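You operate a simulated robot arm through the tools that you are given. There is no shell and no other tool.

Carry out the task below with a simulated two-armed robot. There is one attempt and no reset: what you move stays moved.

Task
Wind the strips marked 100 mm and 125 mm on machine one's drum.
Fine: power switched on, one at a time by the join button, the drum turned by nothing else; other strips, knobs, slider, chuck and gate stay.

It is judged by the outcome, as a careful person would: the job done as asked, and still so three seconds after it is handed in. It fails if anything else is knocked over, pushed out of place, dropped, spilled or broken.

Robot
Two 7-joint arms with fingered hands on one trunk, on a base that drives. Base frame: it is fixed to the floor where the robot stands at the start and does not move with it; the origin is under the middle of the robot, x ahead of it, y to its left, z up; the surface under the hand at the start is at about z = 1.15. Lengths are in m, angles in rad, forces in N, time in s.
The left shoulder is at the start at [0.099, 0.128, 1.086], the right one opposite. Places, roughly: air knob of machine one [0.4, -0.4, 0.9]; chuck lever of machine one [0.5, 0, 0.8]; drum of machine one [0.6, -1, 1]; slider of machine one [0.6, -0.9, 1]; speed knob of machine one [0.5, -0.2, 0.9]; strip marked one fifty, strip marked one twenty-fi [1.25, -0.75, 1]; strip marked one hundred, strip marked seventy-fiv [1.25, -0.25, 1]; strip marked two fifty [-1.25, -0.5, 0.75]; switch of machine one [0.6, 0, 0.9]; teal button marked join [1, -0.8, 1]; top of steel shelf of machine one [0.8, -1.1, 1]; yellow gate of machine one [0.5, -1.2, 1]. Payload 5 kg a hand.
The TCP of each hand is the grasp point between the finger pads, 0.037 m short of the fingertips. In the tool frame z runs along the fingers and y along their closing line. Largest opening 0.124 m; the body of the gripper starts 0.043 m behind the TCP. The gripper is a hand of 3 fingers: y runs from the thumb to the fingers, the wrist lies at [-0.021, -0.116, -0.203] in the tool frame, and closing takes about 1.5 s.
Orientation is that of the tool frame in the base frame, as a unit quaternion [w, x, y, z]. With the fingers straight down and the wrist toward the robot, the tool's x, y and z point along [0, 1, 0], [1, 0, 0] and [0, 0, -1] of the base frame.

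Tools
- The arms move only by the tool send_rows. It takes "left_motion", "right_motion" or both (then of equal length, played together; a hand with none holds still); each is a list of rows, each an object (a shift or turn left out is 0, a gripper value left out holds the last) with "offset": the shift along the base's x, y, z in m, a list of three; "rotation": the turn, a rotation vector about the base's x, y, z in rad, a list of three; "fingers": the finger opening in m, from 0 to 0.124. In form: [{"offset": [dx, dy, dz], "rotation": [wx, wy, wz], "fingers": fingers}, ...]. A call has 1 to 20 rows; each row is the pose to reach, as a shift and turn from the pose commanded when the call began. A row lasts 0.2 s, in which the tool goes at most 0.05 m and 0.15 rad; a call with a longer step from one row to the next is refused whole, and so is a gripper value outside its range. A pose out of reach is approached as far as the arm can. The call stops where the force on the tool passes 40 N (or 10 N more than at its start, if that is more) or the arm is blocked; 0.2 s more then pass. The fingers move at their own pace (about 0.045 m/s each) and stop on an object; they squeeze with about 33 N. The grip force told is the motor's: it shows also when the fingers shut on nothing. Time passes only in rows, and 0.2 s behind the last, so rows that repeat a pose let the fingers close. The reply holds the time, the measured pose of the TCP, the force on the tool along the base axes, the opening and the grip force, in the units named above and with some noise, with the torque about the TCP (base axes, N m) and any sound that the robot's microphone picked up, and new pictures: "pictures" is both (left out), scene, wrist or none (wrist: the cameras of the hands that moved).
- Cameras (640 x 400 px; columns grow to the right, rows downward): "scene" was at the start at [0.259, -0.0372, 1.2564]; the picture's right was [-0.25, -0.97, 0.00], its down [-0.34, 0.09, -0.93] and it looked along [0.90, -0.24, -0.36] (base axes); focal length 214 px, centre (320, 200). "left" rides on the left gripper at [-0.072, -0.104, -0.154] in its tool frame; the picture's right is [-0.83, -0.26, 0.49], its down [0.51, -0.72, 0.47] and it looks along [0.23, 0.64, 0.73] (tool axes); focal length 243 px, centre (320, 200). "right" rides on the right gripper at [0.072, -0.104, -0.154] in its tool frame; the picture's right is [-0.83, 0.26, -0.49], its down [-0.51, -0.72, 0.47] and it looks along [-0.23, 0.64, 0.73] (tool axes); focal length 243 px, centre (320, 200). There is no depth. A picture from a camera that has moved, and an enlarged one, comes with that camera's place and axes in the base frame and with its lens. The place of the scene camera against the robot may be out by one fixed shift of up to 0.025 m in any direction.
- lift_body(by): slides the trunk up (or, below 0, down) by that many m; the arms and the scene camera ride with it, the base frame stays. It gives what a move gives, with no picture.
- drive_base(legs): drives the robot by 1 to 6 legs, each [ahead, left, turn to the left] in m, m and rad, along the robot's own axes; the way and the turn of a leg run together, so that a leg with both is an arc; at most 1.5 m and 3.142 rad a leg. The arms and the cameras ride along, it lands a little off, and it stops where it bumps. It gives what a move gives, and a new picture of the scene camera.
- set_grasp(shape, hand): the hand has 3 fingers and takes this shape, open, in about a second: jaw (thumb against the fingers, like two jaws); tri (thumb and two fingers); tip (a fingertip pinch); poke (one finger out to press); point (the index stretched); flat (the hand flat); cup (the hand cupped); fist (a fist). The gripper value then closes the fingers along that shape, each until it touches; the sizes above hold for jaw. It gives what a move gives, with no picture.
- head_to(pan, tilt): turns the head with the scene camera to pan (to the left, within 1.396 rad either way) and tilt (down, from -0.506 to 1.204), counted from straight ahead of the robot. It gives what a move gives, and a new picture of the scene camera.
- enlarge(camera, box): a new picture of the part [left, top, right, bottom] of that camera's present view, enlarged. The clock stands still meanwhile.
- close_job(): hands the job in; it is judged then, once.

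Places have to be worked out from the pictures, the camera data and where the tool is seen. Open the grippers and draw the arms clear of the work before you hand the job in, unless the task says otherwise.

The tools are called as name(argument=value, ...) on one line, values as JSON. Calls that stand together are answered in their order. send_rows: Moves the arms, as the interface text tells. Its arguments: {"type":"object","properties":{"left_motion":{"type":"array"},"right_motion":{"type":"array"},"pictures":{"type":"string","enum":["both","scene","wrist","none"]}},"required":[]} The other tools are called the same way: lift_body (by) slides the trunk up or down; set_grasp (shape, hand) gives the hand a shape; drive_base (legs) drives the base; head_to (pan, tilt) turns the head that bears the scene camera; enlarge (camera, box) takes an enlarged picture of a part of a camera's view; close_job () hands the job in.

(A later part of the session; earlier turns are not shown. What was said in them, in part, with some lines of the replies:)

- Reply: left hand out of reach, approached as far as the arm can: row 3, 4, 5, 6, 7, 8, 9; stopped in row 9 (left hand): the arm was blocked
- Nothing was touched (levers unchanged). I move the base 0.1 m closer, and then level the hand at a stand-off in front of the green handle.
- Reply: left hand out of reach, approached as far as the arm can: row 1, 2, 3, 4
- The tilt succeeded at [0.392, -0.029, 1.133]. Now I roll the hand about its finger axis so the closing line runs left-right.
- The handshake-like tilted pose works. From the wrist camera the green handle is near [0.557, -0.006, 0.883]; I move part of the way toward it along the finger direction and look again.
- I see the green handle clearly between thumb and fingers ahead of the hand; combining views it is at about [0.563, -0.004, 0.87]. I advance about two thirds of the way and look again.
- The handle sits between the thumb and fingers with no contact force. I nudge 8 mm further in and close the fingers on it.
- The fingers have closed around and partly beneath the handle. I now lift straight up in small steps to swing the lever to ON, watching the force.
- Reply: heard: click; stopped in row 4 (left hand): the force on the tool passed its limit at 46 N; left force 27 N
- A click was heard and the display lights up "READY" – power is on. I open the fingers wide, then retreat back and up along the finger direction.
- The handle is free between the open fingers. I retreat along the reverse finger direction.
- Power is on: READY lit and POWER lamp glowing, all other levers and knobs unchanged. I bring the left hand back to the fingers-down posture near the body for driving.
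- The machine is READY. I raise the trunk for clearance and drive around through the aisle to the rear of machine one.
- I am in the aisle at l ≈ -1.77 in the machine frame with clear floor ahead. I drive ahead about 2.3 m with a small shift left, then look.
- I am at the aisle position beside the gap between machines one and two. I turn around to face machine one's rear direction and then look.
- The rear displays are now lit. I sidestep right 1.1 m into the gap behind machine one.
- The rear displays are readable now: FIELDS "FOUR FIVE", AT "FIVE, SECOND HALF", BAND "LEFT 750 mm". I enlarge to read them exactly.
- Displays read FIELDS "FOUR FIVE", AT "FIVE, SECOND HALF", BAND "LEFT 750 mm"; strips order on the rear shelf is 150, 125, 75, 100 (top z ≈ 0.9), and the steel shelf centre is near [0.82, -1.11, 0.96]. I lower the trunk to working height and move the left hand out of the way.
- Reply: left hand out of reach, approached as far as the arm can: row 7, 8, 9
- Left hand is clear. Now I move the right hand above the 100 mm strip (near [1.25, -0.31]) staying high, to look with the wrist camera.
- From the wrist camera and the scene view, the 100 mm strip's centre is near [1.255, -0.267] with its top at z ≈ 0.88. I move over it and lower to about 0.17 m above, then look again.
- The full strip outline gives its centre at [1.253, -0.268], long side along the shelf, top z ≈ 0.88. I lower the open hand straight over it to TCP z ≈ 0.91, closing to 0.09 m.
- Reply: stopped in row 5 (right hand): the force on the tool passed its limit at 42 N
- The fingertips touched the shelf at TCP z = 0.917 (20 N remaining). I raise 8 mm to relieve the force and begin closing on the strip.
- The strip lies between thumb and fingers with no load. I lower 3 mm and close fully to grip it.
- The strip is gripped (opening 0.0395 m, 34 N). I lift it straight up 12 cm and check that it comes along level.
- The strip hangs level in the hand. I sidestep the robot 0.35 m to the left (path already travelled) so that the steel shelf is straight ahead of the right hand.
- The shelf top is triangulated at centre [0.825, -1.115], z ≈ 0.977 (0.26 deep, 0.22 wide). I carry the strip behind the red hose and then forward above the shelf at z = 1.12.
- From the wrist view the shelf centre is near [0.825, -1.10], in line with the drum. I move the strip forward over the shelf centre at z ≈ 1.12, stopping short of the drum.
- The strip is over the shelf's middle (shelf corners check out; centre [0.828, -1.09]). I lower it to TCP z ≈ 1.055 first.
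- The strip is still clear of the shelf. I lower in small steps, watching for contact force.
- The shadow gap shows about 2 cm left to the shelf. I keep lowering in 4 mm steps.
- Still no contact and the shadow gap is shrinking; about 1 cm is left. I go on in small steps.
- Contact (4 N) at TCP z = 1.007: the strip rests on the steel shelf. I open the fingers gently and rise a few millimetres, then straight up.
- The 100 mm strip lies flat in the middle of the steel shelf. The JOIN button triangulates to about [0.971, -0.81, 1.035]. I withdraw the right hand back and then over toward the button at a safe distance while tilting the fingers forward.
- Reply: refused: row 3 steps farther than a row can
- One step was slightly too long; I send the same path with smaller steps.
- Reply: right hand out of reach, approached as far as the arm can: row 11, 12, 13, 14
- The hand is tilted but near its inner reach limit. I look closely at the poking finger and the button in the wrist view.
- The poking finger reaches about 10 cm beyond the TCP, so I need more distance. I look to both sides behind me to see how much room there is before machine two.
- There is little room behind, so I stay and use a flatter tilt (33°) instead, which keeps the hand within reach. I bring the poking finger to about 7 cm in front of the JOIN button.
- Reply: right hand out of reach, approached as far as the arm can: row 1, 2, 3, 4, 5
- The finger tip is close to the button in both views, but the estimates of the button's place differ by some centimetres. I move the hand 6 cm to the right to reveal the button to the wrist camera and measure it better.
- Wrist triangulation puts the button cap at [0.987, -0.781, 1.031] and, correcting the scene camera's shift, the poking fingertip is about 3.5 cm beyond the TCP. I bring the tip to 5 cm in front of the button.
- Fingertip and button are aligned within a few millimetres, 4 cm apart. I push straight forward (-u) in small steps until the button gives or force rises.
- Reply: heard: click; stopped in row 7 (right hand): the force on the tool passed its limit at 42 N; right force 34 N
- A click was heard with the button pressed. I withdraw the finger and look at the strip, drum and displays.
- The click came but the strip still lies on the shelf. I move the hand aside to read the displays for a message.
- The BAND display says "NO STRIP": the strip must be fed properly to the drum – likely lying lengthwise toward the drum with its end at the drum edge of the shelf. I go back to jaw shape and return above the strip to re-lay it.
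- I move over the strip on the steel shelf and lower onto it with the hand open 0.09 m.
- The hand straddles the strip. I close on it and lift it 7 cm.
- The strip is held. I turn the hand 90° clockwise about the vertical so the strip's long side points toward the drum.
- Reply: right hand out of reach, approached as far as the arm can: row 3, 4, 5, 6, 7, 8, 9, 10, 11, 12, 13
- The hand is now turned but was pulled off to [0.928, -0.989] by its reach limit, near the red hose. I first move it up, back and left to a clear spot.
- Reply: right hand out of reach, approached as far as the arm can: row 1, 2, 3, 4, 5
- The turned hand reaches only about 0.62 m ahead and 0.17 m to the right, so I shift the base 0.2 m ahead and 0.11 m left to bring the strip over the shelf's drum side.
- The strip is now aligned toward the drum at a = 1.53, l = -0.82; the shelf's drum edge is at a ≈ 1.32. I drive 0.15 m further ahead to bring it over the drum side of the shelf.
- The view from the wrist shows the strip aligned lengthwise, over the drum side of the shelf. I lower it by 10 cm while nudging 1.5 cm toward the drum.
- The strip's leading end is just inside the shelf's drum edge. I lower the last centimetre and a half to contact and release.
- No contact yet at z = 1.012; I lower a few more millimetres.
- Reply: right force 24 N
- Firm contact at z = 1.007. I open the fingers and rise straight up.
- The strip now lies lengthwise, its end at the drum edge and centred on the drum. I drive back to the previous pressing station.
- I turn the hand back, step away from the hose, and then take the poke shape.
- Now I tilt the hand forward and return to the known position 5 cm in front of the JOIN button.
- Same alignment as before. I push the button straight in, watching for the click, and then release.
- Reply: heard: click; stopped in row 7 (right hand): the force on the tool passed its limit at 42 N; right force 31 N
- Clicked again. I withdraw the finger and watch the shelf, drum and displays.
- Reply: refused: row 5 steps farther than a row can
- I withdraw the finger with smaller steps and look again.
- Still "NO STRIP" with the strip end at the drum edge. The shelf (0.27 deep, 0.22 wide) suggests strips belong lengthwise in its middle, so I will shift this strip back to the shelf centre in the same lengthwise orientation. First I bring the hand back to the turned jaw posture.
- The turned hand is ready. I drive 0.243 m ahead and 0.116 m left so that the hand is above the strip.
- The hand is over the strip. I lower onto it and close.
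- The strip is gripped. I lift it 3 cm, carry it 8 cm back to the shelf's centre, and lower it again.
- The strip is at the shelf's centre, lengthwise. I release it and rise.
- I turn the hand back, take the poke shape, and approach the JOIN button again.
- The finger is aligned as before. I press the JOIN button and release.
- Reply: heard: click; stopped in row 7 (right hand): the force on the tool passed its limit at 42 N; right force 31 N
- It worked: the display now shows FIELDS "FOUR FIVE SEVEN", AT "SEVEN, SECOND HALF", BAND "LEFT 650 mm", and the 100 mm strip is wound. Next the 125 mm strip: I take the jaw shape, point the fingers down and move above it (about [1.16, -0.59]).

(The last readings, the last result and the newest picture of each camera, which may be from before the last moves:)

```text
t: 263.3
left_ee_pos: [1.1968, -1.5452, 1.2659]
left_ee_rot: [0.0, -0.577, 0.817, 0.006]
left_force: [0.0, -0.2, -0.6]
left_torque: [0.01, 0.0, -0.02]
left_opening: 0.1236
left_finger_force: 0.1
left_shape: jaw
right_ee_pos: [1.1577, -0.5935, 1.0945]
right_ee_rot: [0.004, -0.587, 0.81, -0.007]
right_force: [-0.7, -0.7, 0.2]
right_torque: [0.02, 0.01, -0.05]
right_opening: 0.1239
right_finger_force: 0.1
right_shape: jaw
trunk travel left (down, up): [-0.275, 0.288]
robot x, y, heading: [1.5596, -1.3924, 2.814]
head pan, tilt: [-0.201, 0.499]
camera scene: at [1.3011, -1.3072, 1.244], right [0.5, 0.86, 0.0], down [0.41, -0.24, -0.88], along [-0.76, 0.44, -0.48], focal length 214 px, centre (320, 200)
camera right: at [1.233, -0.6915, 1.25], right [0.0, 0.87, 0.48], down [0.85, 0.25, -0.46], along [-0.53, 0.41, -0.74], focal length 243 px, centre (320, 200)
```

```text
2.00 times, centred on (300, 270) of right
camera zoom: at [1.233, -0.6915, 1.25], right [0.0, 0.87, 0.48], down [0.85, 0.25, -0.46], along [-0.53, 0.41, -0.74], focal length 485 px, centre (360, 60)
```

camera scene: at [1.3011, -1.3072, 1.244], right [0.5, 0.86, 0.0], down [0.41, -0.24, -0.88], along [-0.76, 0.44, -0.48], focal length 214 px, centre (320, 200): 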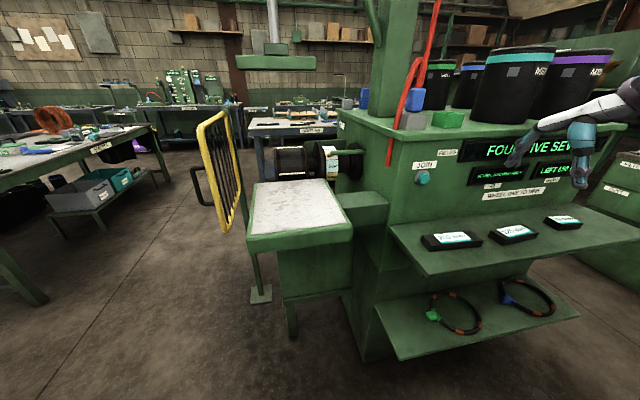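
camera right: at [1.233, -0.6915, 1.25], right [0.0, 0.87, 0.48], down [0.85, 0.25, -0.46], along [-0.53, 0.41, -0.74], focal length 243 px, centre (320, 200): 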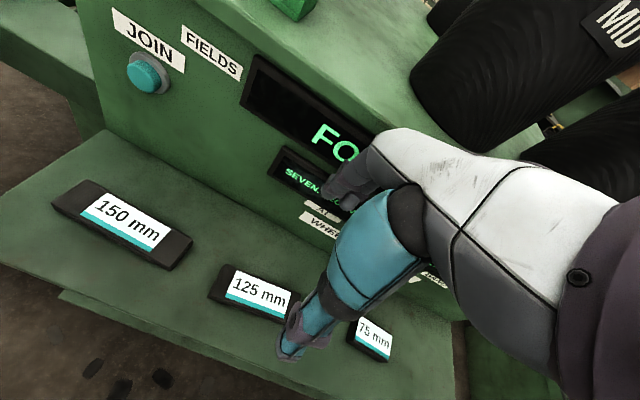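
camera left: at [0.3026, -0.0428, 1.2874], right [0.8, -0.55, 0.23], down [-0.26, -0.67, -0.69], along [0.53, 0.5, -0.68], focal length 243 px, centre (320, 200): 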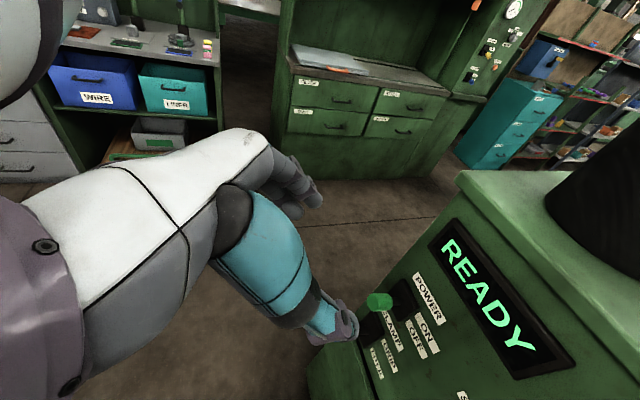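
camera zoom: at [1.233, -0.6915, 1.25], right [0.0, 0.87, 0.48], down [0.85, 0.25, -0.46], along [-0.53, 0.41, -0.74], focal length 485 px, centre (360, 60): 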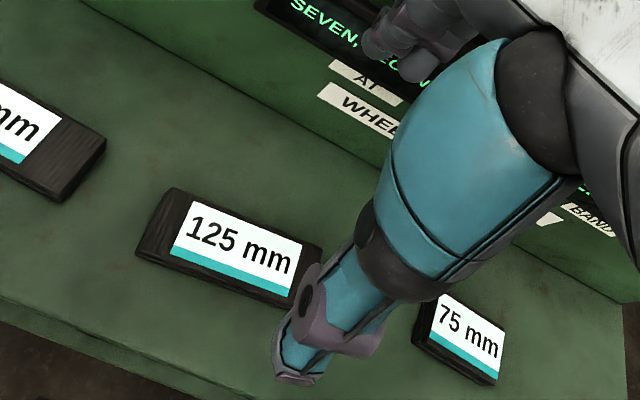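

The 125 mm strip's centre is [1.160, -0.590], right beneath the hand. I lower with the hand open to 0.09 m, then close gently.

send_rows(right_motion=[{"offset": [0.002, 0.003, -0.04], "fingers": 0.09}, {"offset": [0.002, 0.003, -0.08]}, {"offset": [0.002, 0.003, -0.12]}, {"offset": [0.002, 0.003, -0.15]}, {"offset": [0.002, 0.003, -0.166]}, {"offset": [0.002, 0.003, -0.169], "fingers": 0.075}, {"offset": [0.002, 0.003, -0.172], "fingers": 0.06}], pictures="both")

enlarge(camera="scene", box=[420, 160, 600, 290])

```text
t: 264.9
left_ee_pos: [1.1973, -1.5436, 1.2649]
left_ee_rot: [0.001, -0.578, 0.816, 0.005]
left_force: [-0.4, -0.8, -0.2]
left_torque: [-0.03, -0.02, -0.02]
left_opening: 0.124
left_finger_force: 0.0
left_shape: jaw
right_ee_pos: [1.1602, -0.5903, 0.9215]
right_ee_rot: [0.003, -0.587, 0.809, -0.008]
right_force: [0.1, -0.3, -0.2]
right_torque: [-0.03, 0.01, -0.02]
right_opening: 0.0606
right_finger_force: 0.0
right_shape: jaw
trunk travel left (down, up): [-0.275, 0.288]
robot x, y, heading: [1.5576, -1.3953, 2.818]
head pan, tilt: [-0.201, 0.499]
camera scene: at [1.3011, -1.3065, 1.2439], right [0.5, 0.86, 0.0], down [0.41, -0.24, -0.88], along [-0.76, 0.44, -0.48], focal length 214 px, centre (320, 200)
camera right: at [1.2359, -0.6886, 1.0777], right [0.0, 0.88, 0.48], down [0.85, 0.25, -0.46], along [-0.53, 0.41, -0.74], focal length 243 px, centre (320, 200)
```

scene: 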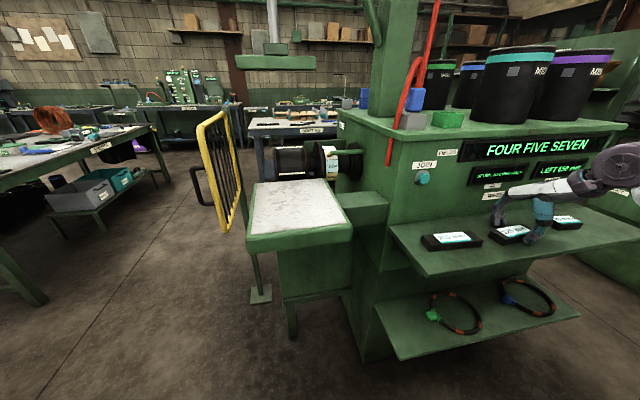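
right: 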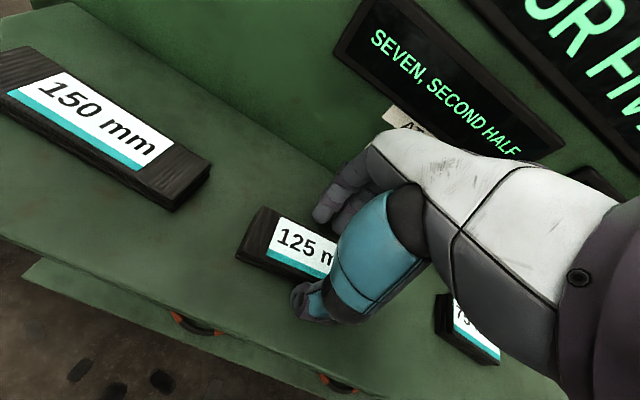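

```text
3.08 times, centred on (510, 225) of scene
camera zoom: at [1.3011, -1.3065, 1.2439], right [0.5, 0.86, 0.0], down [0.41, -0.24, -0.88], along [-0.76, 0.44, -0.48], focal length 660 px, centre (-265, 123)
```

zoom: 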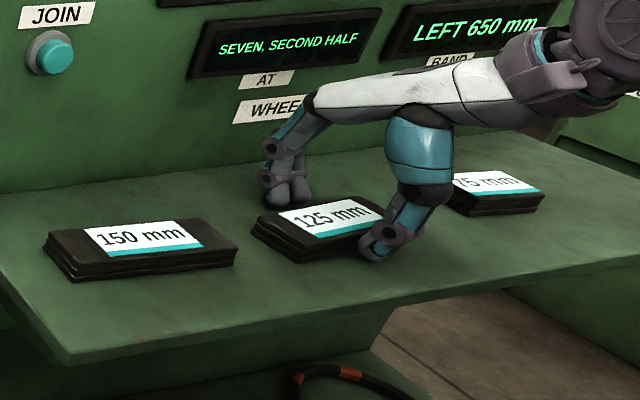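

The strip lies between the fingers. I close on it and lift it 20 cm, moving back a little from the wall.

send_rows(right_motion=[{"offset": [0, 0, -0.002], "fingers": 0.045}, {"offset": [0, 0, -0.003], "fingers": 0.03}, {"offset": [0, 0, -0.003], "fingers": 0.01}, {"offset": [0, 0, -0.003], "fingers": 0.01}, {"offset": [0, 0, -0.003], "fingers": 0.01}, {"offset": [0, 0, -0.003], "fingers": 0.01}, {"offset": [0, 0, 0.02], "fingers": 0.01}, {"offset": [0, 0, 0.06], "fingers": 0.01}, {"offset": [0.01, 0, 0.1], "fingers": 0.01}, {"offset": [0.025, -0.01, 0.14], "fingers": 0.01}, {"offset": [0.04, -0.02, 0.18], "fingers": 0.01}], pictures="both")

```text
t: 267.3
left_ee_pos: [1.1985, -1.5453, 1.267]
left_ee_rot: [0.001, -0.577, 0.816, 0.005]
left_force: [1.1, 0.0, 0.2]
left_torque: [-0.01, -0.01, 0.03]
left_opening: 0.1237
left_finger_force: 0.1
left_shape: jaw
right_ee_pos: [1.2, -0.6098, 1.104]
right_ee_rot: [0.003, -0.587, 0.809, -0.007]
right_force: [0.2, 0.3, 0.0]
right_torque: [0.02, -0.01, -0.01]
right_opening: 0.0403
right_finger_force: 33.2
right_shape: jaw
trunk travel left (down, up): [-0.275, 0.288]
robot x, y, heading: [1.5569, -1.3963, 2.813]
head pan, tilt: [-0.201, 0.499]
camera scene: at [1.3017, -1.3078, 1.2442], right [0.5, 0.87, 0.0], down [0.41, -0.24, -0.88], along [-0.76, 0.44, -0.48], focal length 214 px, centre (320, 200)
camera right: at [1.2753, -0.7091, 1.2602], right [0.0, 0.87, 0.48], down [0.85, 0.25, -0.46], along [-0.53, 0.41, -0.74], focal length 243 px, centre (320, 200)
```

scene: 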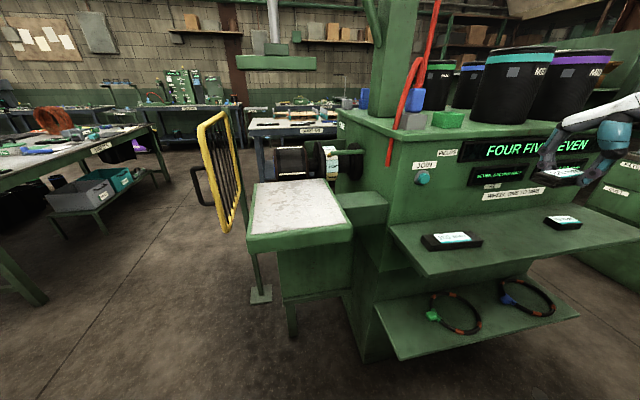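
right: 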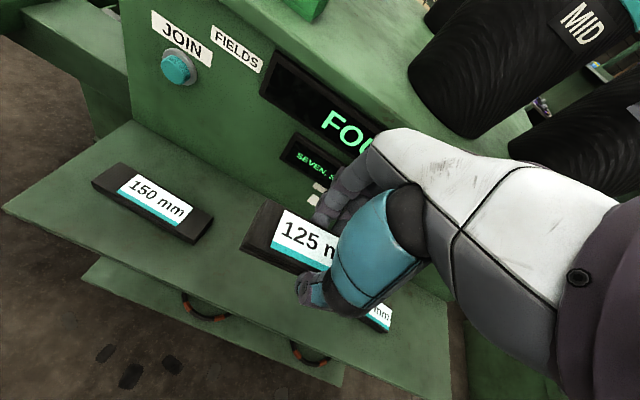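

The 125 mm strip is held securely. I carry it back along the safe path, then turn the hand 90° clockwise as before.

send_rows(right_motion=[{"offset": [0.0, -0.03, 0.02]}, {"offset": [0.0, -0.07, 0.04]}, {"offset": [0.0, -0.115, 0.056]}, {"offset": [-0.005, -0.16, 0.056]}, {"offset": [-0.015, -0.2, 0.056]}, {"offset": [-0.025, -0.24, 0.056]}, {"offset": [-0.035, -0.28, 0.056]}, {"offset": [-0.04, -0.32, 0.06]}, {"offset": [-0.04, -0.32, 0.06]}], pictures="none")

send_rows(right_motion=[{"offset": [0.0, -0.01, 0.0], "rotation": [0, 0, -0.14]}, {"offset": [0.0, -0.02, 0.0], "rotation": [0, 0, -0.28]}, {"offset": [0.0, -0.03, 0.0], "rotation": [0, 0, -0.42]}, {"offset": [0.0, -0.04, 0.0], "rotation": [0, 0, -0.56]}, {"offset": [-0.02, -0.055, 0.0], "rotation": [0, 0, -0.7]}, {"offset": [-0.04, -0.07, 0.0], "rotation": [0, 0, -0.84]}, {"offset": [-0.06, -0.08, -0.005], "rotation": [0, 0, -0.98]}, {"offset": [-0.08, -0.09, -0.01], "rotation": [0, 0, -1.12]}, {"offset": [-0.1, -0.095, -0.015], "rotation": [0, 0, -1.26]}, {"offset": [-0.125, -0.098, -0.02], "rotation": [0, 0, -1.4]}, {"offset": [-0.15, -0.1, -0.02], "rotation": [0, 0, -1.54]}, {"offset": [-0.155, -0.1, -0.02], "rotation": [0, 0, -1.571]}, {"offset": [-0.155, -0.1, -0.02], "rotation": [0, 0, -1.571]}], pictures="both")

```text
t: 269.3
left_ee_pos: [1.1966, -1.5426, 1.2655]
left_ee_rot: [0.001, -0.577, 0.817, 0.005]
left_force: [0.1, -0.2, 0.2]
left_torque: [-0.02, 0.03, 0.02]
left_opening: 0.1238
left_finger_force: 0.1
left_shape: jaw
right_ee_pos: [1.1609, -0.929, 1.161]
right_ee_rot: [0.002, -0.587, 0.81, -0.01]
right_force: [-0.9, 0.9, -1.4]
right_torque: [-0.05, 0.0, 0.07]
right_opening: 0.0402
right_finger_force: 32.5
right_shape: jaw
trunk travel left (down, up): [-0.275, 0.288]
robot x, y, heading: [1.5582, -1.3939, 2.815]
head pan, tilt: [-0.201, 0.499]
```

```text
t: 272.1
left_ee_pos: [1.1955, -1.5454, 1.2661]
left_ee_rot: [0.0, -0.577, 0.817, 0.006]
left_force: [0.0, 0.0, -0.9]
left_torque: [-0.02, -0.02, 0.02]
left_opening: 0.124
left_finger_force: 0.0
left_shape: jaw
right_ee_pos: [1.0061, -1.0297, 1.1398]
right_ee_rot: [-0.005, 0.157, 0.988, -0.01]
right_force: [0.4, 0.3, -0.4]
right_torque: [-0.01, 0.0, 0.02]
right_opening: 0.0402
right_finger_force: 33.5
right_shape: jaw
right hand out of reach, approached as far as the arm can: row 12, 13
trunk travel left (down, up): [-0.275, 0.288]
robot x, y, heading: [1.557, -1.3973, 2.816]
head pan, tilt: [-0.201, 0.499]
camera scene: at [1.301, -1.3067, 1.2439], right [0.5, 0.86, 0.0], down [0.41, -0.24, -0.88], along [-0.76, 0.44, -0.48], focal length 214 px, centre (320, 200)
camera right: at [0.9082, -1.101, 1.2965], right [0.88, 0.0, 0.48], down [0.25, -0.85, -0.46], along [0.41, 0.52, -0.75], focal length 243 px, centre (320, 200)
```

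scene: 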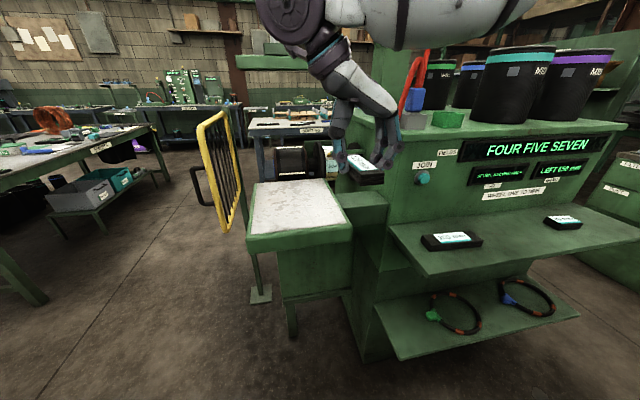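
right: 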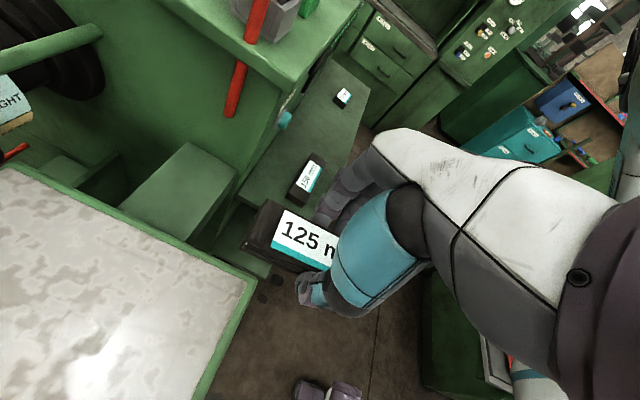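

The strip is turned lengthwise. I drive ahead and left so it comes over the shelf centre.

drive_base(legs=[[0.17, 0.112, 0]])

enlarge(camera="right", box=[0, 0, 640, 400])

```text
t: 273.8
left_ee_pos: [0.998, -1.5979, 1.267]
left_ee_rot: [0.0, -0.578, 0.816, 0.005]
left_force: [0.3, -0.3, -0.5]
left_torque: [-0.03, 0.0, -0.04]
left_opening: 0.1237
left_finger_force: 0.1
left_shape: jaw
right_ee_pos: [0.8054, -1.082, 1.1402]
right_ee_rot: [-0.005, 0.155, 0.988, -0.01]
right_force: [0.2, 0.3, -0.7]
right_torque: [0.0, 0.02, -0.02]
right_opening: 0.0403
right_finger_force: 33.2
right_shape: jaw
trunk travel left (down, up): [-0.275, 0.288]
robot x, y, heading: [1.3566, -1.4489, 2.82]
head pan, tilt: [-0.201, 0.499]
camera scene: at [1.1012, -1.3599, 1.2442], right [0.5, 0.87, 0.0], down [0.41, -0.24, -0.88], along [-0.76, 0.44, -0.48], focal length 214 px, centre (320, 200)
```

scene: 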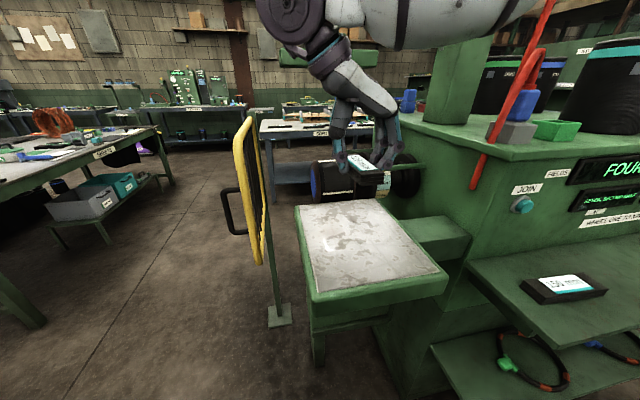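

```text
1.00 times, centred on (320, 200) of right (not enlarged: the box is as wide or as high as the picture)
camera zoom: at [0.7081, -1.1557, 1.2972], right [0.88, 0.0, 0.48], down [0.26, -0.85, -0.46], along [0.41, 0.53, -0.75], focal length 243 px, centre (320, 200)
```

zoom: 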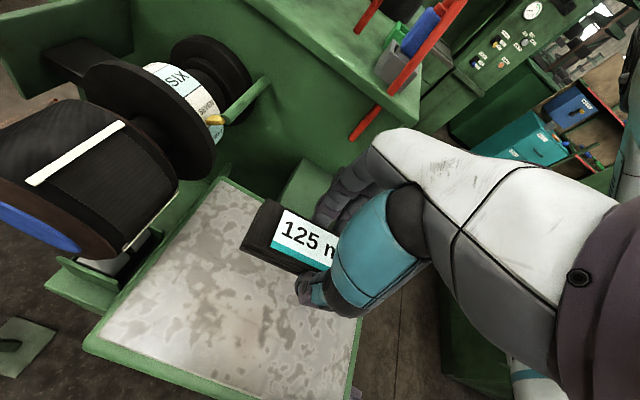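

The strip is just above the shelf centre. I lower it 12.5 cm with a 1 cm correction and then to contact.

send_rows(right_motion=[{"offset": [0.005, 0, -0.035]}, {"offset": [0.01, -0.001, -0.07]}, {"offset": [0.01, -0.001, -0.1]}, {"offset": [0.01, -0.001, -0.118]}, {"offset": [0.01, -0.001, -0.125]}, {"offset": [0.01, -0.001, -0.129]}, {"offset": [0.01, -0.001, -0.132]}, {"offset": [0.01, -0.001, -0.132]}], pictures="both")

enlarge(camera="scene", box=[280, 140, 460, 290])

```text
t: 275.6
left_ee_pos: [0.9978, -1.5985, 1.2652]
left_ee_rot: [0.0, -0.578, 0.816, 0.005]
left_force: [-0.1, -0.9, -0.2]
left_torque: [0.01, 0.01, 0.03]
left_opening: 0.1235
left_finger_force: 0.1
left_shape: jaw
right_ee_pos: [0.8146, -1.0849, 1.0076]
right_ee_rot: [-0.005, 0.155, 0.988, -0.01]
right_force: [-0.6, 0.1, -0.8]
right_torque: [0.0, 0.0, 0.01]
right_opening: 0.0401
right_finger_force: 32.9
right_shape: jaw
trunk travel left (down, up): [-0.275, 0.288]
robot x, y, heading: [1.3563, -1.4511, 2.819]
head pan, tilt: [-0.201, 0.499]
camera scene: at [1.1003, -1.3601, 1.2439], right [0.5, 0.87, 0.0], down [0.41, -0.24, -0.88], along [-0.76, 0.44, -0.48], focal length 214 px, centre (320, 200)
camera right: at [0.7166, -1.157, 1.1643], right [0.88, 0.0, 0.48], down [0.26, -0.85, -0.46], along [0.41, 0.53, -0.75], focal length 243 px, centre (320, 200)
```

scene: 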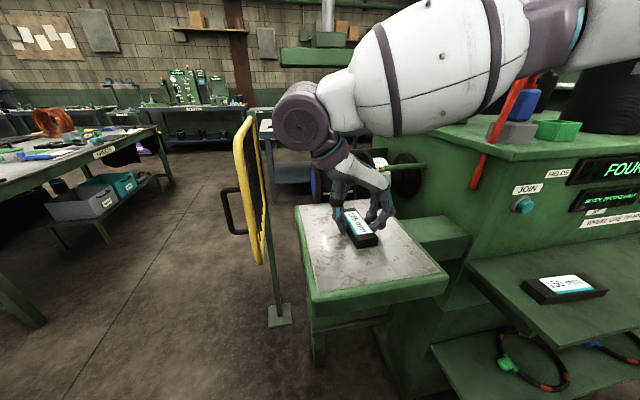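
right: 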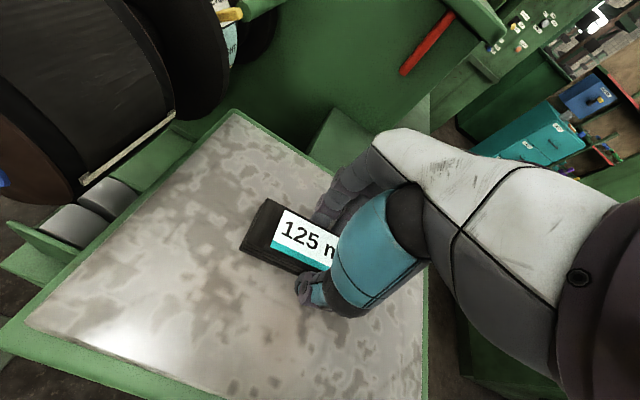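

```text
2.67 times, centred on (370, 215) of scene
camera zoom: at [1.1003, -1.3601, 1.2439], right [0.5, 0.87, 0.0], down [0.41, -0.24, -0.88], along [-0.76, 0.44, -0.48], focal length 572 px, centre (187, 160)
```

zoom: 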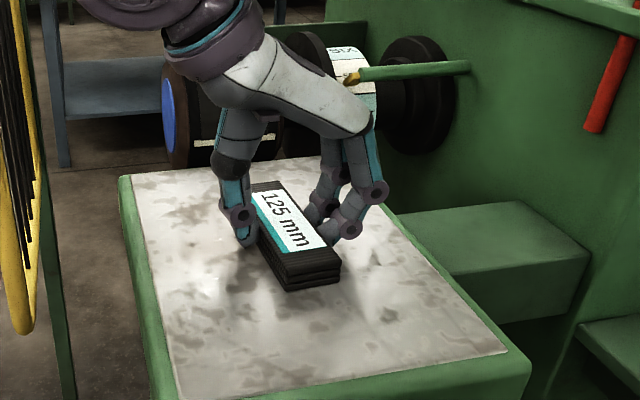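

No contact yet; I lower a few millimetres more until the shelf is felt.

send_rows(right_motion=[{"offset": [0.001, 0.001, -0.002]}, {"offset": [0.001, 0.001, -0.004]}, {"offset": [0.001, 0.001, -0.004]}], pictures="none")

```text
t: 276.4
left_ee_pos: [0.999, -1.5989, 1.2668]
left_ee_rot: [0.0, -0.578, 0.816, 0.006]
left_force: [-0.4, -0.3, -0.5]
left_torque: [0.0, -0.02, -0.01]
left_opening: 0.1238
left_finger_force: 0.0
left_shape: jaw
right_ee_pos: [0.8159, -1.0844, 1.0061]
right_ee_rot: [-0.009, 0.156, 0.988, -0.009]
right_force: [-6.1, 5.0, 32.3]
right_torque: [1.05, 0.28, 0.08]
right_opening: 0.0409
right_finger_force: 32.3
right_shape: jaw
trunk travel left (down, up): [-0.275, 0.288]
robot x, y, heading: [1.3577, -1.4483, 2.822]
head pan, tilt: [-0.201, 0.499]
```

Contact (32 N) – the strip is on the shelf. I ease up, open the fingers and rise.

send_rows(right_motion=[{"offset": [0, 0, 0.003]}, {"offset": [0, 0, 0.003], "fingers": 0.05}, {"offset": [0, 0, 0.004], "fingers": 0.065}, {"offset": [0, 0, 0.004], "fingers": 0.08}, {"offset": [0, 0, 0.004], "fingers": 0.08}, {"offset": [0, 0, 0.02], "fingers": 0.08}, {"offset": [0, 0, 0.06], "fingers": 0.08}, {"offset": [0, 0, 0.1], "fingers": 0.08}, {"offset": [0, 0, 0.133], "fingers": 0.08}], pictures="both")

enlarge(camera="scene", box=[280, 140, 460, 290])

```text
t: 278.4
left_ee_pos: [0.9964, -1.5997, 1.2661]
left_ee_rot: [0.001, -0.578, 0.816, 0.005]
left_force: [0.8, -0.2, -0.3]
left_torque: [0.0, -0.07, 0.01]
left_opening: 0.1239
left_finger_force: 0.0
left_shape: jaw
right_ee_pos: [0.8167, -1.0845, 1.1366]
right_ee_rot: [-0.006, 0.155, 0.988, -0.009]
right_force: [-0.1, -1.0, -0.3]
right_torque: [0.03, 0.01, 0.02]
right_opening: 0.0796
right_finger_force: 0.0
right_shape: jaw
trunk travel left (down, up): [-0.275, 0.288]
robot x, y, heading: [1.3588, -1.4475, 2.818]
head pan, tilt: [-0.201, 0.499]
camera scene: at [1.1006, -1.3604, 1.244], right [0.5, 0.87, 0.0], down [0.41, -0.24, -0.88], along [-0.76, 0.44, -0.48], focal length 214 px, centre (320, 200)
camera right: at [0.7178, -1.1561, 1.2938], right [0.88, 0.0, 0.48], down [0.26, -0.85, -0.46], along [0.41, 0.53, -0.75], focal length 243 px, centre (320, 200)
```

scene: 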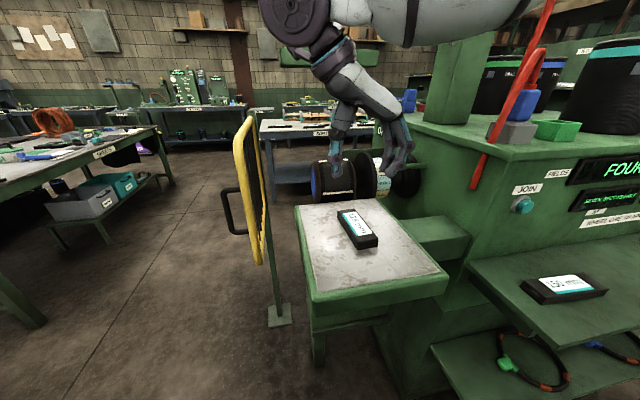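
right: 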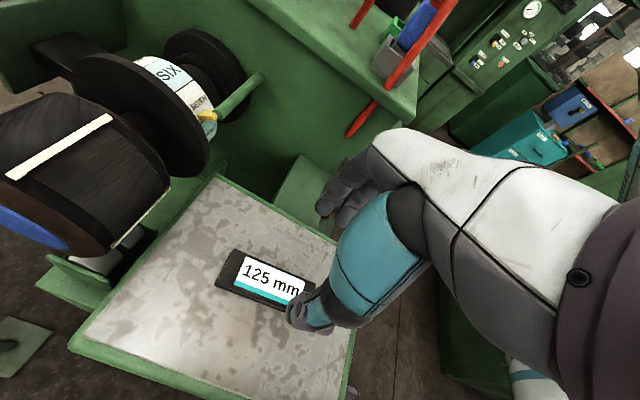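

```text
2.67 times, centred on (370, 215) of scene
camera zoom: at [1.1006, -1.3604, 1.244], right [0.5, 0.87, 0.0], down [0.41, -0.24, -0.88], along [-0.76, 0.44, -0.48], focal length 572 px, centre (187, 160)
```

zoom: 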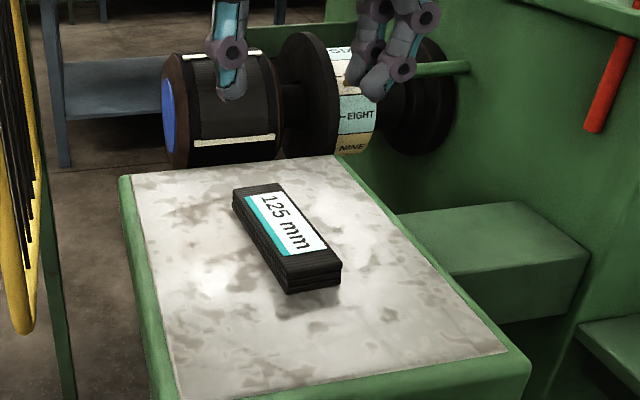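

The 125 mm strip lies lengthwise in the shelf's middle. I drive back to the pressing station.

drive_base(legs=[[-0.2, -0.112, 0]])

```text
t: 280.2
left_ee_pos: [1.2284, -1.5567, 1.266]
left_ee_rot: [0.001, -0.579, 0.816, 0.005]
left_force: [-0.5, -0.8, 0.0]
left_torque: [-0.01, 0.01, 0.01]
left_opening: 0.1239
left_finger_force: 0.3
left_shape: jaw
right_ee_pos: [1.0454, -1.0416, 1.1364]
right_ee_rot: [-0.005, 0.154, 0.988, -0.01]
right_force: [0.2, -0.3, 0.3]
right_torque: [0.0, -0.02, 0.04]
right_opening: 0.0795
right_finger_force: 0.1
right_shape: jaw
trunk travel left (down, up): [-0.275, 0.288]
robot x, y, heading: [1.5892, -1.4055, 2.821]
head pan, tilt: [-0.201, 0.499]
camera scene: at [1.3316, -1.3187, 1.2437], right [0.5, 0.87, 0.0], down [0.42, -0.24, -0.88], along [-0.76, 0.44, -0.48], focal length 214 px, centre (320, 200)
```

scene: 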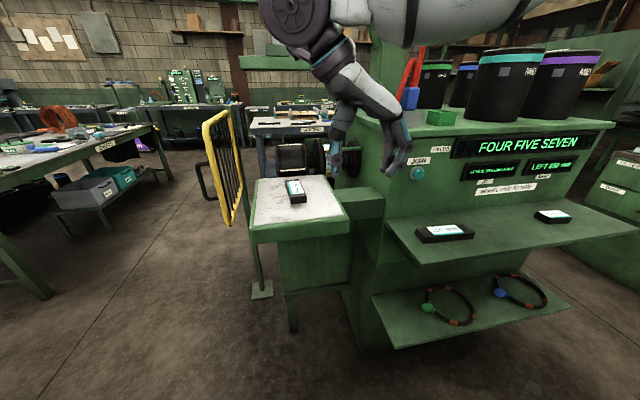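

I turn the hand back, take the poke shape, and move to the position before the JOIN button.

send_rows(right_motion=[{"offset": [0.02, 0.0, 0.017], "rotation": [0, 0, 0.14]}, {"offset": [0.04, 0.0, 0.017], "rotation": [0, 0, 0.28]}, {"offset": [0.06, 0.005, 0.017], "rotation": [0, 0, 0.42]}, {"offset": [0.08, 0.01, 0.017], "rotation": [0, 0, 0.56]}, {"offset": [0.095, 0.02, 0.017], "rotation": [0, 0, 0.7]}, {"offset": [0.105, 0.035, 0.017], "rotation": [0, 0, 0.84]}, {"offset": [0.107, 0.05, 0.017], "rotation": [0, 0, 0.98]}, {"offset": [0.107, 0.07, 0.017], "rotation": [0, 0, 1.12]}, {"offset": [0.107, 0.085, 0.017], "rotation": [0, 0, 1.26]}, {"offset": [0.107, 0.1, 0.017], "rotation": [0, 0, 1.4]}, {"offset": [0.107, 0.112, 0.017], "rotation": [0, 0, 1.54]}, {"offset": [0.107, 0.112, 0.017], "rotation": [0, 0, 1.574]}, {"offset": [0.107, 0.112, 0.017], "rotation": [0, 0, 1.574]}], pictures="none")

set_grasp(shape="poke", hand="right")

send_rows(right_motion=[{"offset": [-0.005, 0.03, 0.0], "rotation": [0.03, 0.092, 0]}, {"offset": [-0.02, 0.065, -0.01], "rotation": [0.06, 0.184, 0]}, {"offset": [-0.04, 0.095, -0.03], "rotation": [0.09, 0.276, 0]}, {"offset": [-0.065, 0.12, -0.055], "rotation": [0.12, 0.368, 0]}, {"offset": [-0.085, 0.135, -0.075], "rotation": [0.15, 0.46, 0]}, {"offset": [-0.1, 0.1406, -0.09], "rotation": [0.1805, 0.552, 0]}, {"offset": [-0.1, 0.1406, -0.09], "rotation": [0.1805, 0.552, 0]}], pictures="wrist")

enlarge(camera="right", box=[200, 160, 440, 340])

```text
t: 283.0
left_ee_pos: [1.231, -1.5566, 1.2657]
left_ee_rot: [0.0, -0.578, 0.816, 0.006]
left_force: [0.7, 0.4, 1.0]
left_torque: [0.03, 0.0, 0.04]
left_opening: 0.1237
left_finger_force: 0.1
left_shape: jaw
right_ee_pos: [1.1537, -0.9295, 1.153]
right_ee_rot: [0.003, -0.592, 0.806, -0.011]
right_force: [0.4, 0.9, 0.1]
right_torque: [0.0, -0.01, 0.0]
right_opening: 0.0795
right_finger_force: 0.1
right_shape: jaw
trunk travel left (down, up): [-0.275, 0.288]
robot x, y, heading: [1.5906, -1.4062, 2.823]
head pan, tilt: [-0.201, 0.499]
```

```text
t: 283.9
left_ee_pos: [1.2301, -1.5572, 1.2654]
left_ee_rot: [0.001, -0.579, 0.815, 0.006]
left_force: [0.2, -0.5, -0.2]
left_torque: [0.01, -0.03, 0.0]
left_opening: 0.1237
left_finger_force: 0.1
left_shape: jaw
right_ee_pos: [1.1539, -0.9294, 1.1524]
right_ee_rot: [0.004, -0.591, 0.806, -0.01]
right_force: [0.5, 0.0, 0.2]
right_torque: [0.03, -0.03, 0.03]
right_opening: 0.0
right_finger_force: 0.0
right_shape: poke
trunk travel left (down, up): [-0.275, 0.288]
robot x, y, heading: [1.5922, -1.4099, 2.823]
head pan, tilt: [-0.201, 0.499]
```

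```text
t: 285.5
left_ee_pos: [1.2292, -1.5568, 1.2663]
left_ee_rot: [0.001, -0.579, 0.816, 0.006]
left_force: [1.2, -0.2, 0.4]
left_torque: [-0.04, -0.03, -0.01]
left_opening: 0.1239
left_finger_force: 0.0
left_shape: jaw
right_ee_pos: [1.0533, -0.7895, 1.0628]
right_ee_rot: [-0.165, -0.569, 0.774, 0.224]
right_force: [-0.1, 0.1, 0.1]
right_torque: [-0.01, 0.02, -0.03]
right_opening: 0.0001
right_finger_force: 0.1
right_shape: poke
trunk travel left (down, up): [-0.275, 0.288]
robot x, y, heading: [1.5859, -1.4071, 2.822]
head pan, tilt: [-0.201, 0.499]
camera right: at [1.1952, -0.9073, 1.1374], right [0.29, 0.78, 0.56], down [0.5, 0.38, -0.78], along [-0.82, 0.5, -0.28], focal length 243 px, centre (320, 200)
```

right: 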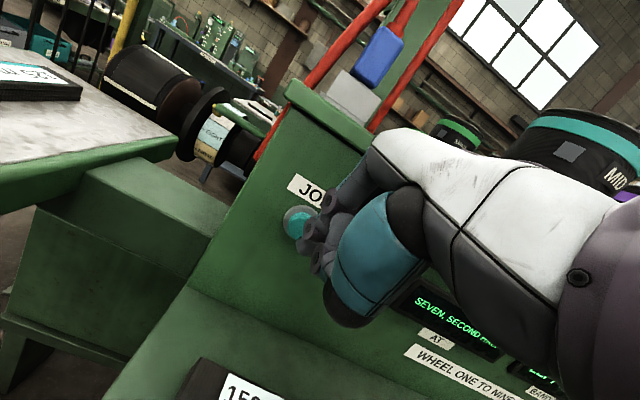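

```text
2.22 times, centred on (320, 250) of right
camera zoom: at [1.1952, -0.9073, 1.1374], right [0.29, 0.78, 0.56], down [0.5, 0.38, -0.78], along [-0.82, 0.5, -0.28], focal length 539 px, centre (320, 89)
```

zoom: 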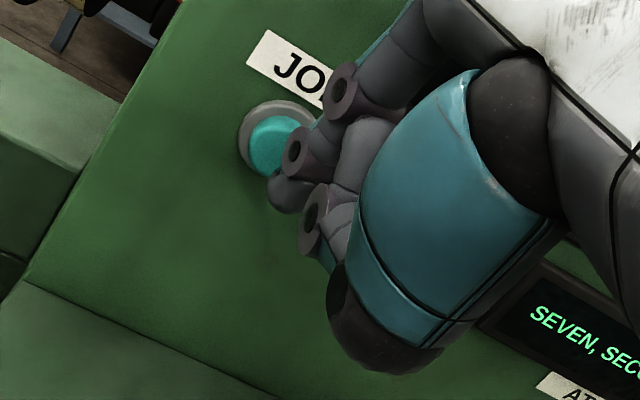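

The finger is aligned as in the earlier presses. I press JOIN once and withdraw.

send_rows(right_motion=[{"offset": [-0.0095, 0.0032, 0]}, {"offset": [-0.019, 0.0064, 0]}, {"offset": [-0.0284, 0.0096, 0]}, {"offset": [-0.036, 0.0122, 0]}, {"offset": [-0.0417, 0.0141, 0]}, {"offset": [-0.0455, 0.0154, 0]}, {"offset": [-0.0493, 0.0167, 0]}, {"offset": [-0.053, 0.018, 0]}], pictures="scene")

send_rows(right_motion=[{"offset": [0.019, -0.0064, 0.0]}, {"offset": [0.04, -0.0135, 0.0]}, {"offset": [0.06, -0.02, 0.005]}, {"offset": [0.085, 0.0, 0.03]}, {"offset": [0.11, 0.02, 0.055]}, {"offset": [0.135, 0.045, 0.08]}, {"offset": [0.155, 0.075, 0.1]}, {"offset": [0.16, 0.115, 0.11]}], pictures="both")

enlarge(camera="scene", box=[240, 120, 380, 230])

enlarge(camera="scene", box=[400, 110, 640, 260])

```text
t: 287.1
left_ee_pos: [1.2346, -1.5573, 1.2666]
left_ee_rot: [-0.001, -0.577, 0.817, 0.007]
left_force: [0.2, 0.0, 0.4]
left_torque: [-0.01, -0.02, -0.01]
left_opening: 0.1237
left_finger_force: 0.1
left_shape: jaw
right_ee_pos: [1.0135, -0.7761, 1.0652]
right_ee_rot: [-0.166, -0.57, 0.774, 0.222]
right_force: [30.0, -10.8, 4.1]
right_torque: [-0.01, -0.16, 0.12]
right_opening: 0.0001
right_finger_force: 0.2
right_shape: poke
trunk travel left (down, up): [-0.275, 0.288]
robot x, y, heading: [1.5927, -1.4043, 2.821]
head pan, tilt: [-0.201, 0.499]
heard: click
stopped in row 8 (right hand): the force on the tool passed its limit at 42 N (the readings are from after the stop); the commanded pose is now the measured one
camera scene: at [1.3381, -1.3195, 1.245], right [0.5, 0.87, 0.0], down [0.41, -0.24, -0.88], along [-0.76, 0.44, -0.48], focal length 214 px, centre (320, 200)
```

scene: 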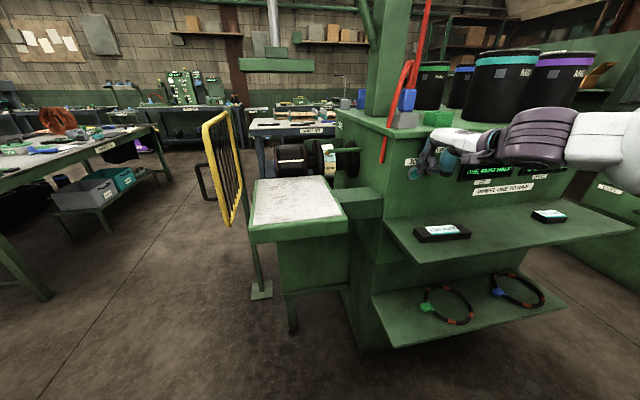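

```text
t: 288.9
left_ee_pos: [1.2307, -1.5551, 1.2657]
left_ee_rot: [0.001, -0.578, 0.816, 0.005]
left_force: [-0.4, 0.5, -0.5]
left_torque: [-0.02, 0.01, 0.0]
left_opening: 0.1239
left_finger_force: 0.1
left_shape: jaw
right_ee_pos: [1.1691, -0.6583, 1.1717]
right_ee_rot: [-0.164, -0.569, 0.775, 0.221]
right_force: [-0.6, -0.1, 0.7]
right_torque: [0.03, -0.01, 0.05]
right_opening: 0.0
right_finger_force: 0.0
right_shape: poke
trunk travel left (down, up): [-0.275, 0.288]
robot x, y, heading: [1.5905, -1.4018, 2.823]
head pan, tilt: [-0.201, 0.499]
camera scene: at [1.3332, -1.3177, 1.2439], right [0.5, 0.87, 0.0], down [0.41, -0.24, -0.88], along [-0.76, 0.44, -0.48], focal length 214 px, centre (320, 200)
camera right: at [1.3107, -0.7765, 1.2471], right [0.28, 0.78, 0.55], down [0.5, 0.37, -0.78], along [-0.82, 0.5, -0.28], focal length 243 px, centre (320, 200)
```

scene: 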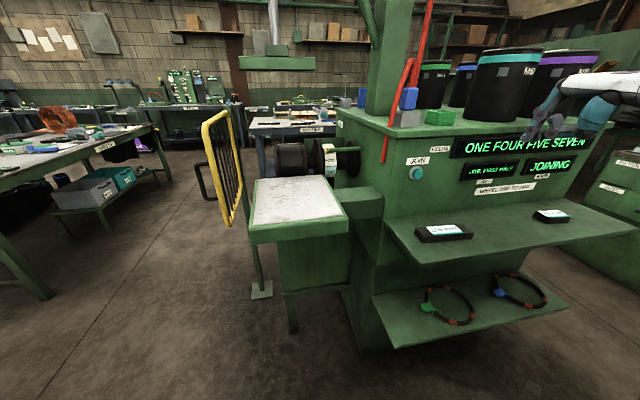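
right: 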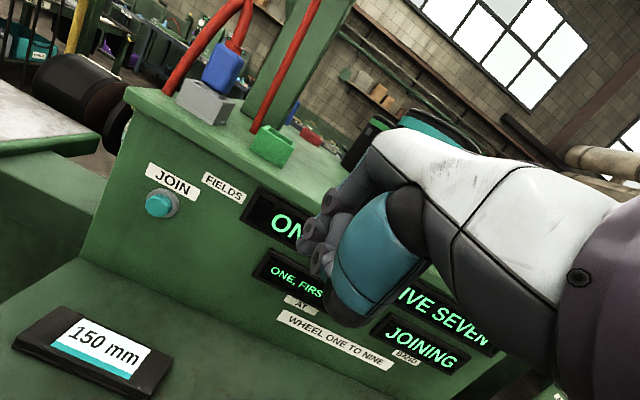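

```text
3.64 times, centred on (310, 175) of scene
camera zoom: at [1.3332, -1.3177, 1.2439], right [0.5, 0.87, 0.0], down [0.41, -0.24, -0.88], along [-0.76, 0.44, -0.48], focal length 780 px, centre (356, 291)
```

zoom: 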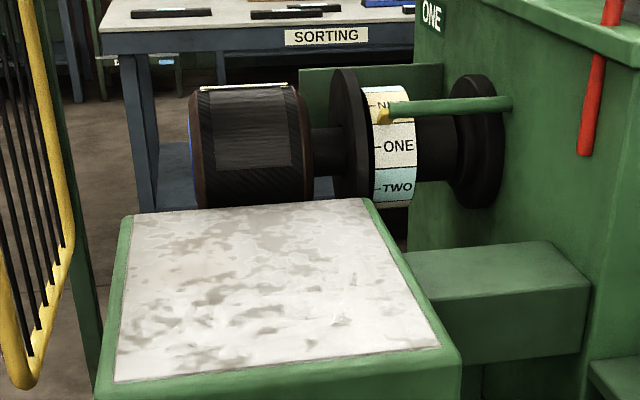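

```text
2.67 times, centred on (520, 185) of scene
camera zoom: at [1.3332, -1.3177, 1.2439], right [0.5, 0.87, 0.0], down [0.41, -0.24, -0.88], along [-0.76, 0.44, -0.48], focal length 572 px, centre (-213, 240)
```

zoom: 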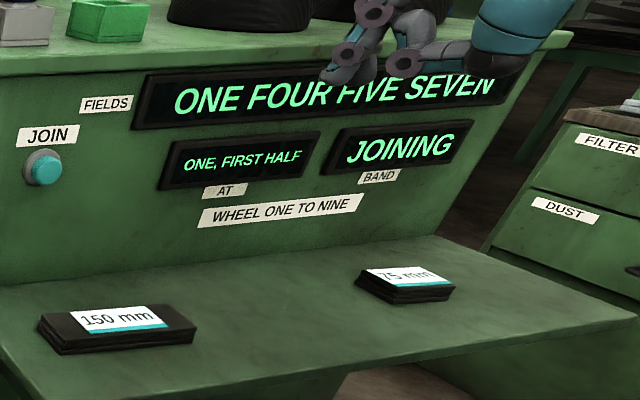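

The display shows "JOINING" with FIELDS "ONE FOUR FIVE SEVEN" – the 125 mm strip is being wound. I open the right hand (jaw), draw it back toward the body, and check the final displays.

set_grasp(shape="jaw", hand="right")

send_rows(right_motion=[{"offset": [0.01, -0.01, 0.02], "rotation": [-0.03, -0.092, 0]}, {"offset": [0.02, -0.03, 0.04], "rotation": [-0.06, -0.184, 0]}, {"offset": [0.03, -0.06, 0.05], "rotation": [-0.09, -0.276, 0]}, {"offset": [0.04, -0.09, 0.06], "rotation": [-0.12, -0.368, 0]}, {"offset": [0.05, -0.12, 0.07], "rotation": [-0.15, -0.46, 0]}, {"offset": [0.06, -0.15, 0.08], "rotation": [-0.1805, -0.552, 0]}, {"offset": [0.07, -0.18, 0.08], "rotation": [-0.1805, -0.552, 0]}, {"offset": [0.08, -0.21, 0.08], "rotation": [-0.1805, -0.552, 0]}, {"offset": [0.08, -0.21, 0.08], "rotation": [-0.1805, -0.552, 0]}], pictures="scene")

enlarge(camera="scene", box=[400, 110, 640, 260])

enlarge(camera="scene", box=[200, 100, 400, 240])

```text
t: 289.8
left_ee_pos: [1.2299, -1.5558, 1.2649]
left_ee_rot: [0.0, -0.579, 0.816, 0.006]
left_force: [-0.2, -0.2, 0.4]
left_torque: [-0.01, 0.01, -0.02]
left_opening: 0.1239
left_finger_force: 0.0
left_shape: jaw
right_ee_pos: [1.1699, -0.6603, 1.1723]
right_ee_rot: [-0.164, -0.569, 0.775, 0.221]
right_force: [0.3, 0.8, -0.7]
right_torque: [0.0, -0.02, 0.01]
right_opening: 0.1239
right_finger_force: 0.0
right_shape: jaw
trunk travel left (down, up): [-0.275, 0.288]
robot x, y, heading: [1.5908, -1.4072, 2.823]
head pan, tilt: [-0.201, 0.499]
```

```text
t: 291.8
left_ee_pos: [1.2292, -1.5561, 1.2655]
left_ee_rot: [0.0, -0.579, 0.815, 0.005]
left_force: [0.7, 0.0, -1.1]
left_torque: [-0.03, -0.01, 0.0]
left_opening: 0.1238
left_finger_force: 0.0
left_shape: jaw
right_ee_pos: [1.2472, -0.8689, 1.2512]
right_ee_rot: [0.004, -0.591, 0.807, -0.012]
right_force: [-0.5, -0.1, 0.9]
right_torque: [-0.01, -0.02, -0.02]
right_opening: 0.1241
right_finger_force: 0.1
right_shape: jaw
trunk travel left (down, up): [-0.275, 0.288]
robot x, y, heading: [1.5893, -1.4077, 2.824]
head pan, tilt: [-0.201, 0.499]
camera scene: at [1.3329, -1.3181, 1.2438], right [0.5, 0.87, 0.0], down [0.42, -0.24, -0.88], along [-0.76, 0.44, -0.48], focal length 214 px, centre (320, 200)
```

scene: 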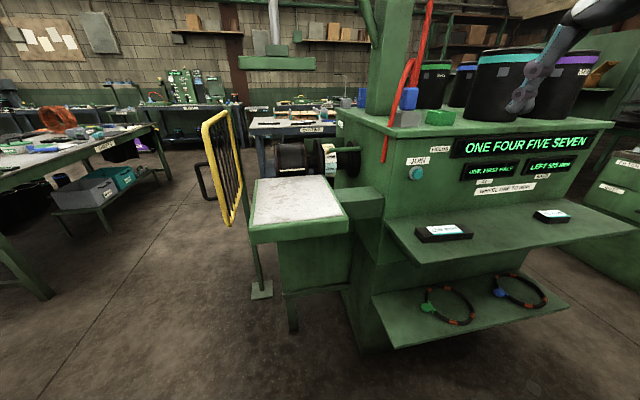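

```text
2.67 times, centred on (520, 185) of scene
camera zoom: at [1.3329, -1.3181, 1.2438], right [0.5, 0.87, 0.0], down [0.42, -0.24, -0.88], along [-0.76, 0.44, -0.48], focal length 572 px, centre (-213, 240)
```

zoom: 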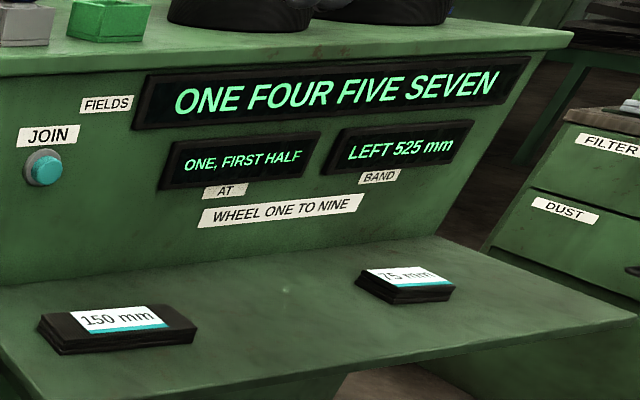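

```text
2.86 times, centred on (300, 170) of scene
camera zoom: at [1.3329, -1.3181, 1.2438], right [0.5, 0.87, 0.0], down [0.42, -0.24, -0.88], along [-0.76, 0.44, -0.48], focal length 613 px, centre (377, 286)
```

zoom: 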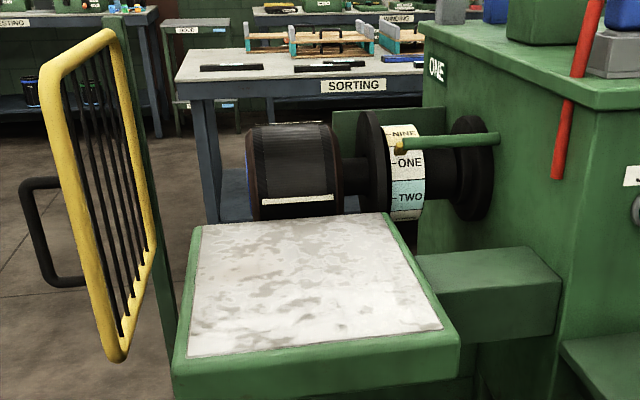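

Both strips are wound: BAND reads "LEFT 525 mm" (750 − 100 − 125), the shelf is empty, the 150 and 75 mm strips and the gate are undisturbed. I lift the trunk to draw the open hands well clear, then hand the job in.

lift_body(by=0.2)

head_to(pan=-0.2, tilt=0.6)

```text
t: 293.9
left_ee_pos: [1.2289, -1.5576, 1.4653]
left_ee_rot: [0.001, -0.579, 0.815, 0.004]
left_force: [0.1, -0.8, 0.3]
left_torque: [-0.02, 0.01, 0.01]
left_opening: 0.1239
left_finger_force: 0.1
left_shape: jaw
right_ee_pos: [1.2477, -0.8677, 1.4517]
right_ee_rot: [0.004, -0.591, 0.806, -0.013]
right_force: [0.5, 0.1, 0.1]
right_torque: [-0.01, -0.02, -0.02]
right_opening: 0.1238
right_finger_force: 0.0
right_shape: jaw
trunk travel left (down, up): [-0.475, 0.088]
robot x, y, heading: [1.588, -1.4025, 2.823]
head pan, tilt: [-0.201, 0.499]
```

```text
t: 294.6
left_ee_pos: [1.2302, -1.5572, 1.4652]
left_ee_rot: [0.0, -0.578, 0.816, 0.005]
left_force: [0.2, 0.5, 0.1]
left_torque: [0.0, 0.0, -0.01]
left_opening: 0.1236
left_finger_force: 0.1
left_shape: jaw
right_ee_pos: [1.2464, -0.8695, 1.4518]
right_ee_rot: [0.003, -0.592, 0.806, -0.011]
right_force: [0.2, 0.7, -0.6]
right_torque: [0.01, 0.0, 0.0]
right_opening: 0.1238
right_finger_force: 0.1
right_shape: jaw
trunk travel left (down, up): [-0.475, 0.088]
robot x, y, heading: [1.5895, -1.4078, 2.819]
head pan, tilt: [-0.201, 0.6]
camera scene: at [1.3941, -1.3392, 1.4488], right [0.5, 0.87, 0.0], down [0.49, -0.28, -0.83], along [-0.72, 0.41, -0.56], focal length 214 px, centre (320, 200)
```

scene: 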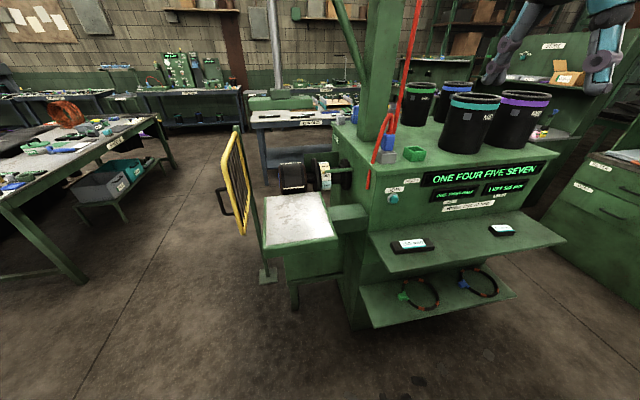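

The drum is wound with both strips, displays are steady, everything else is in place and the open hands are clear. I hand the job in.

close_job()

```text
The job is handed in.
```

I wound the 100 mm and then the 125 mm strip on machine one's drum, and the job is handed in.

- **Power:** I switched it on with the power lever, and it is still on. The display read READY.
- **Winding:** Each strip went on the steel shelf by itself and was wound with the JOIN button. I turned the drum with nothing else. BAND went from LEFT 750 mm to LEFT 525 mm, which is the 225 mm of the two strips.
- **Extra presses:** JOIN took three presses for the 100 mm strip. The first two showed NO STRIP because the strip was not yet lying lengthwise in the middle of the shelf; nothing was wound on those presses.
- **Left alone:** The 150 mm and 75 mm strips are still on the rear shelf. I did not touch the 250 mm strip, knobs, slider, chuck lever or gate, and nothing was knocked over or dropped.

At hand-in both hands were open and clear of the machine, with the robot standing behind it.
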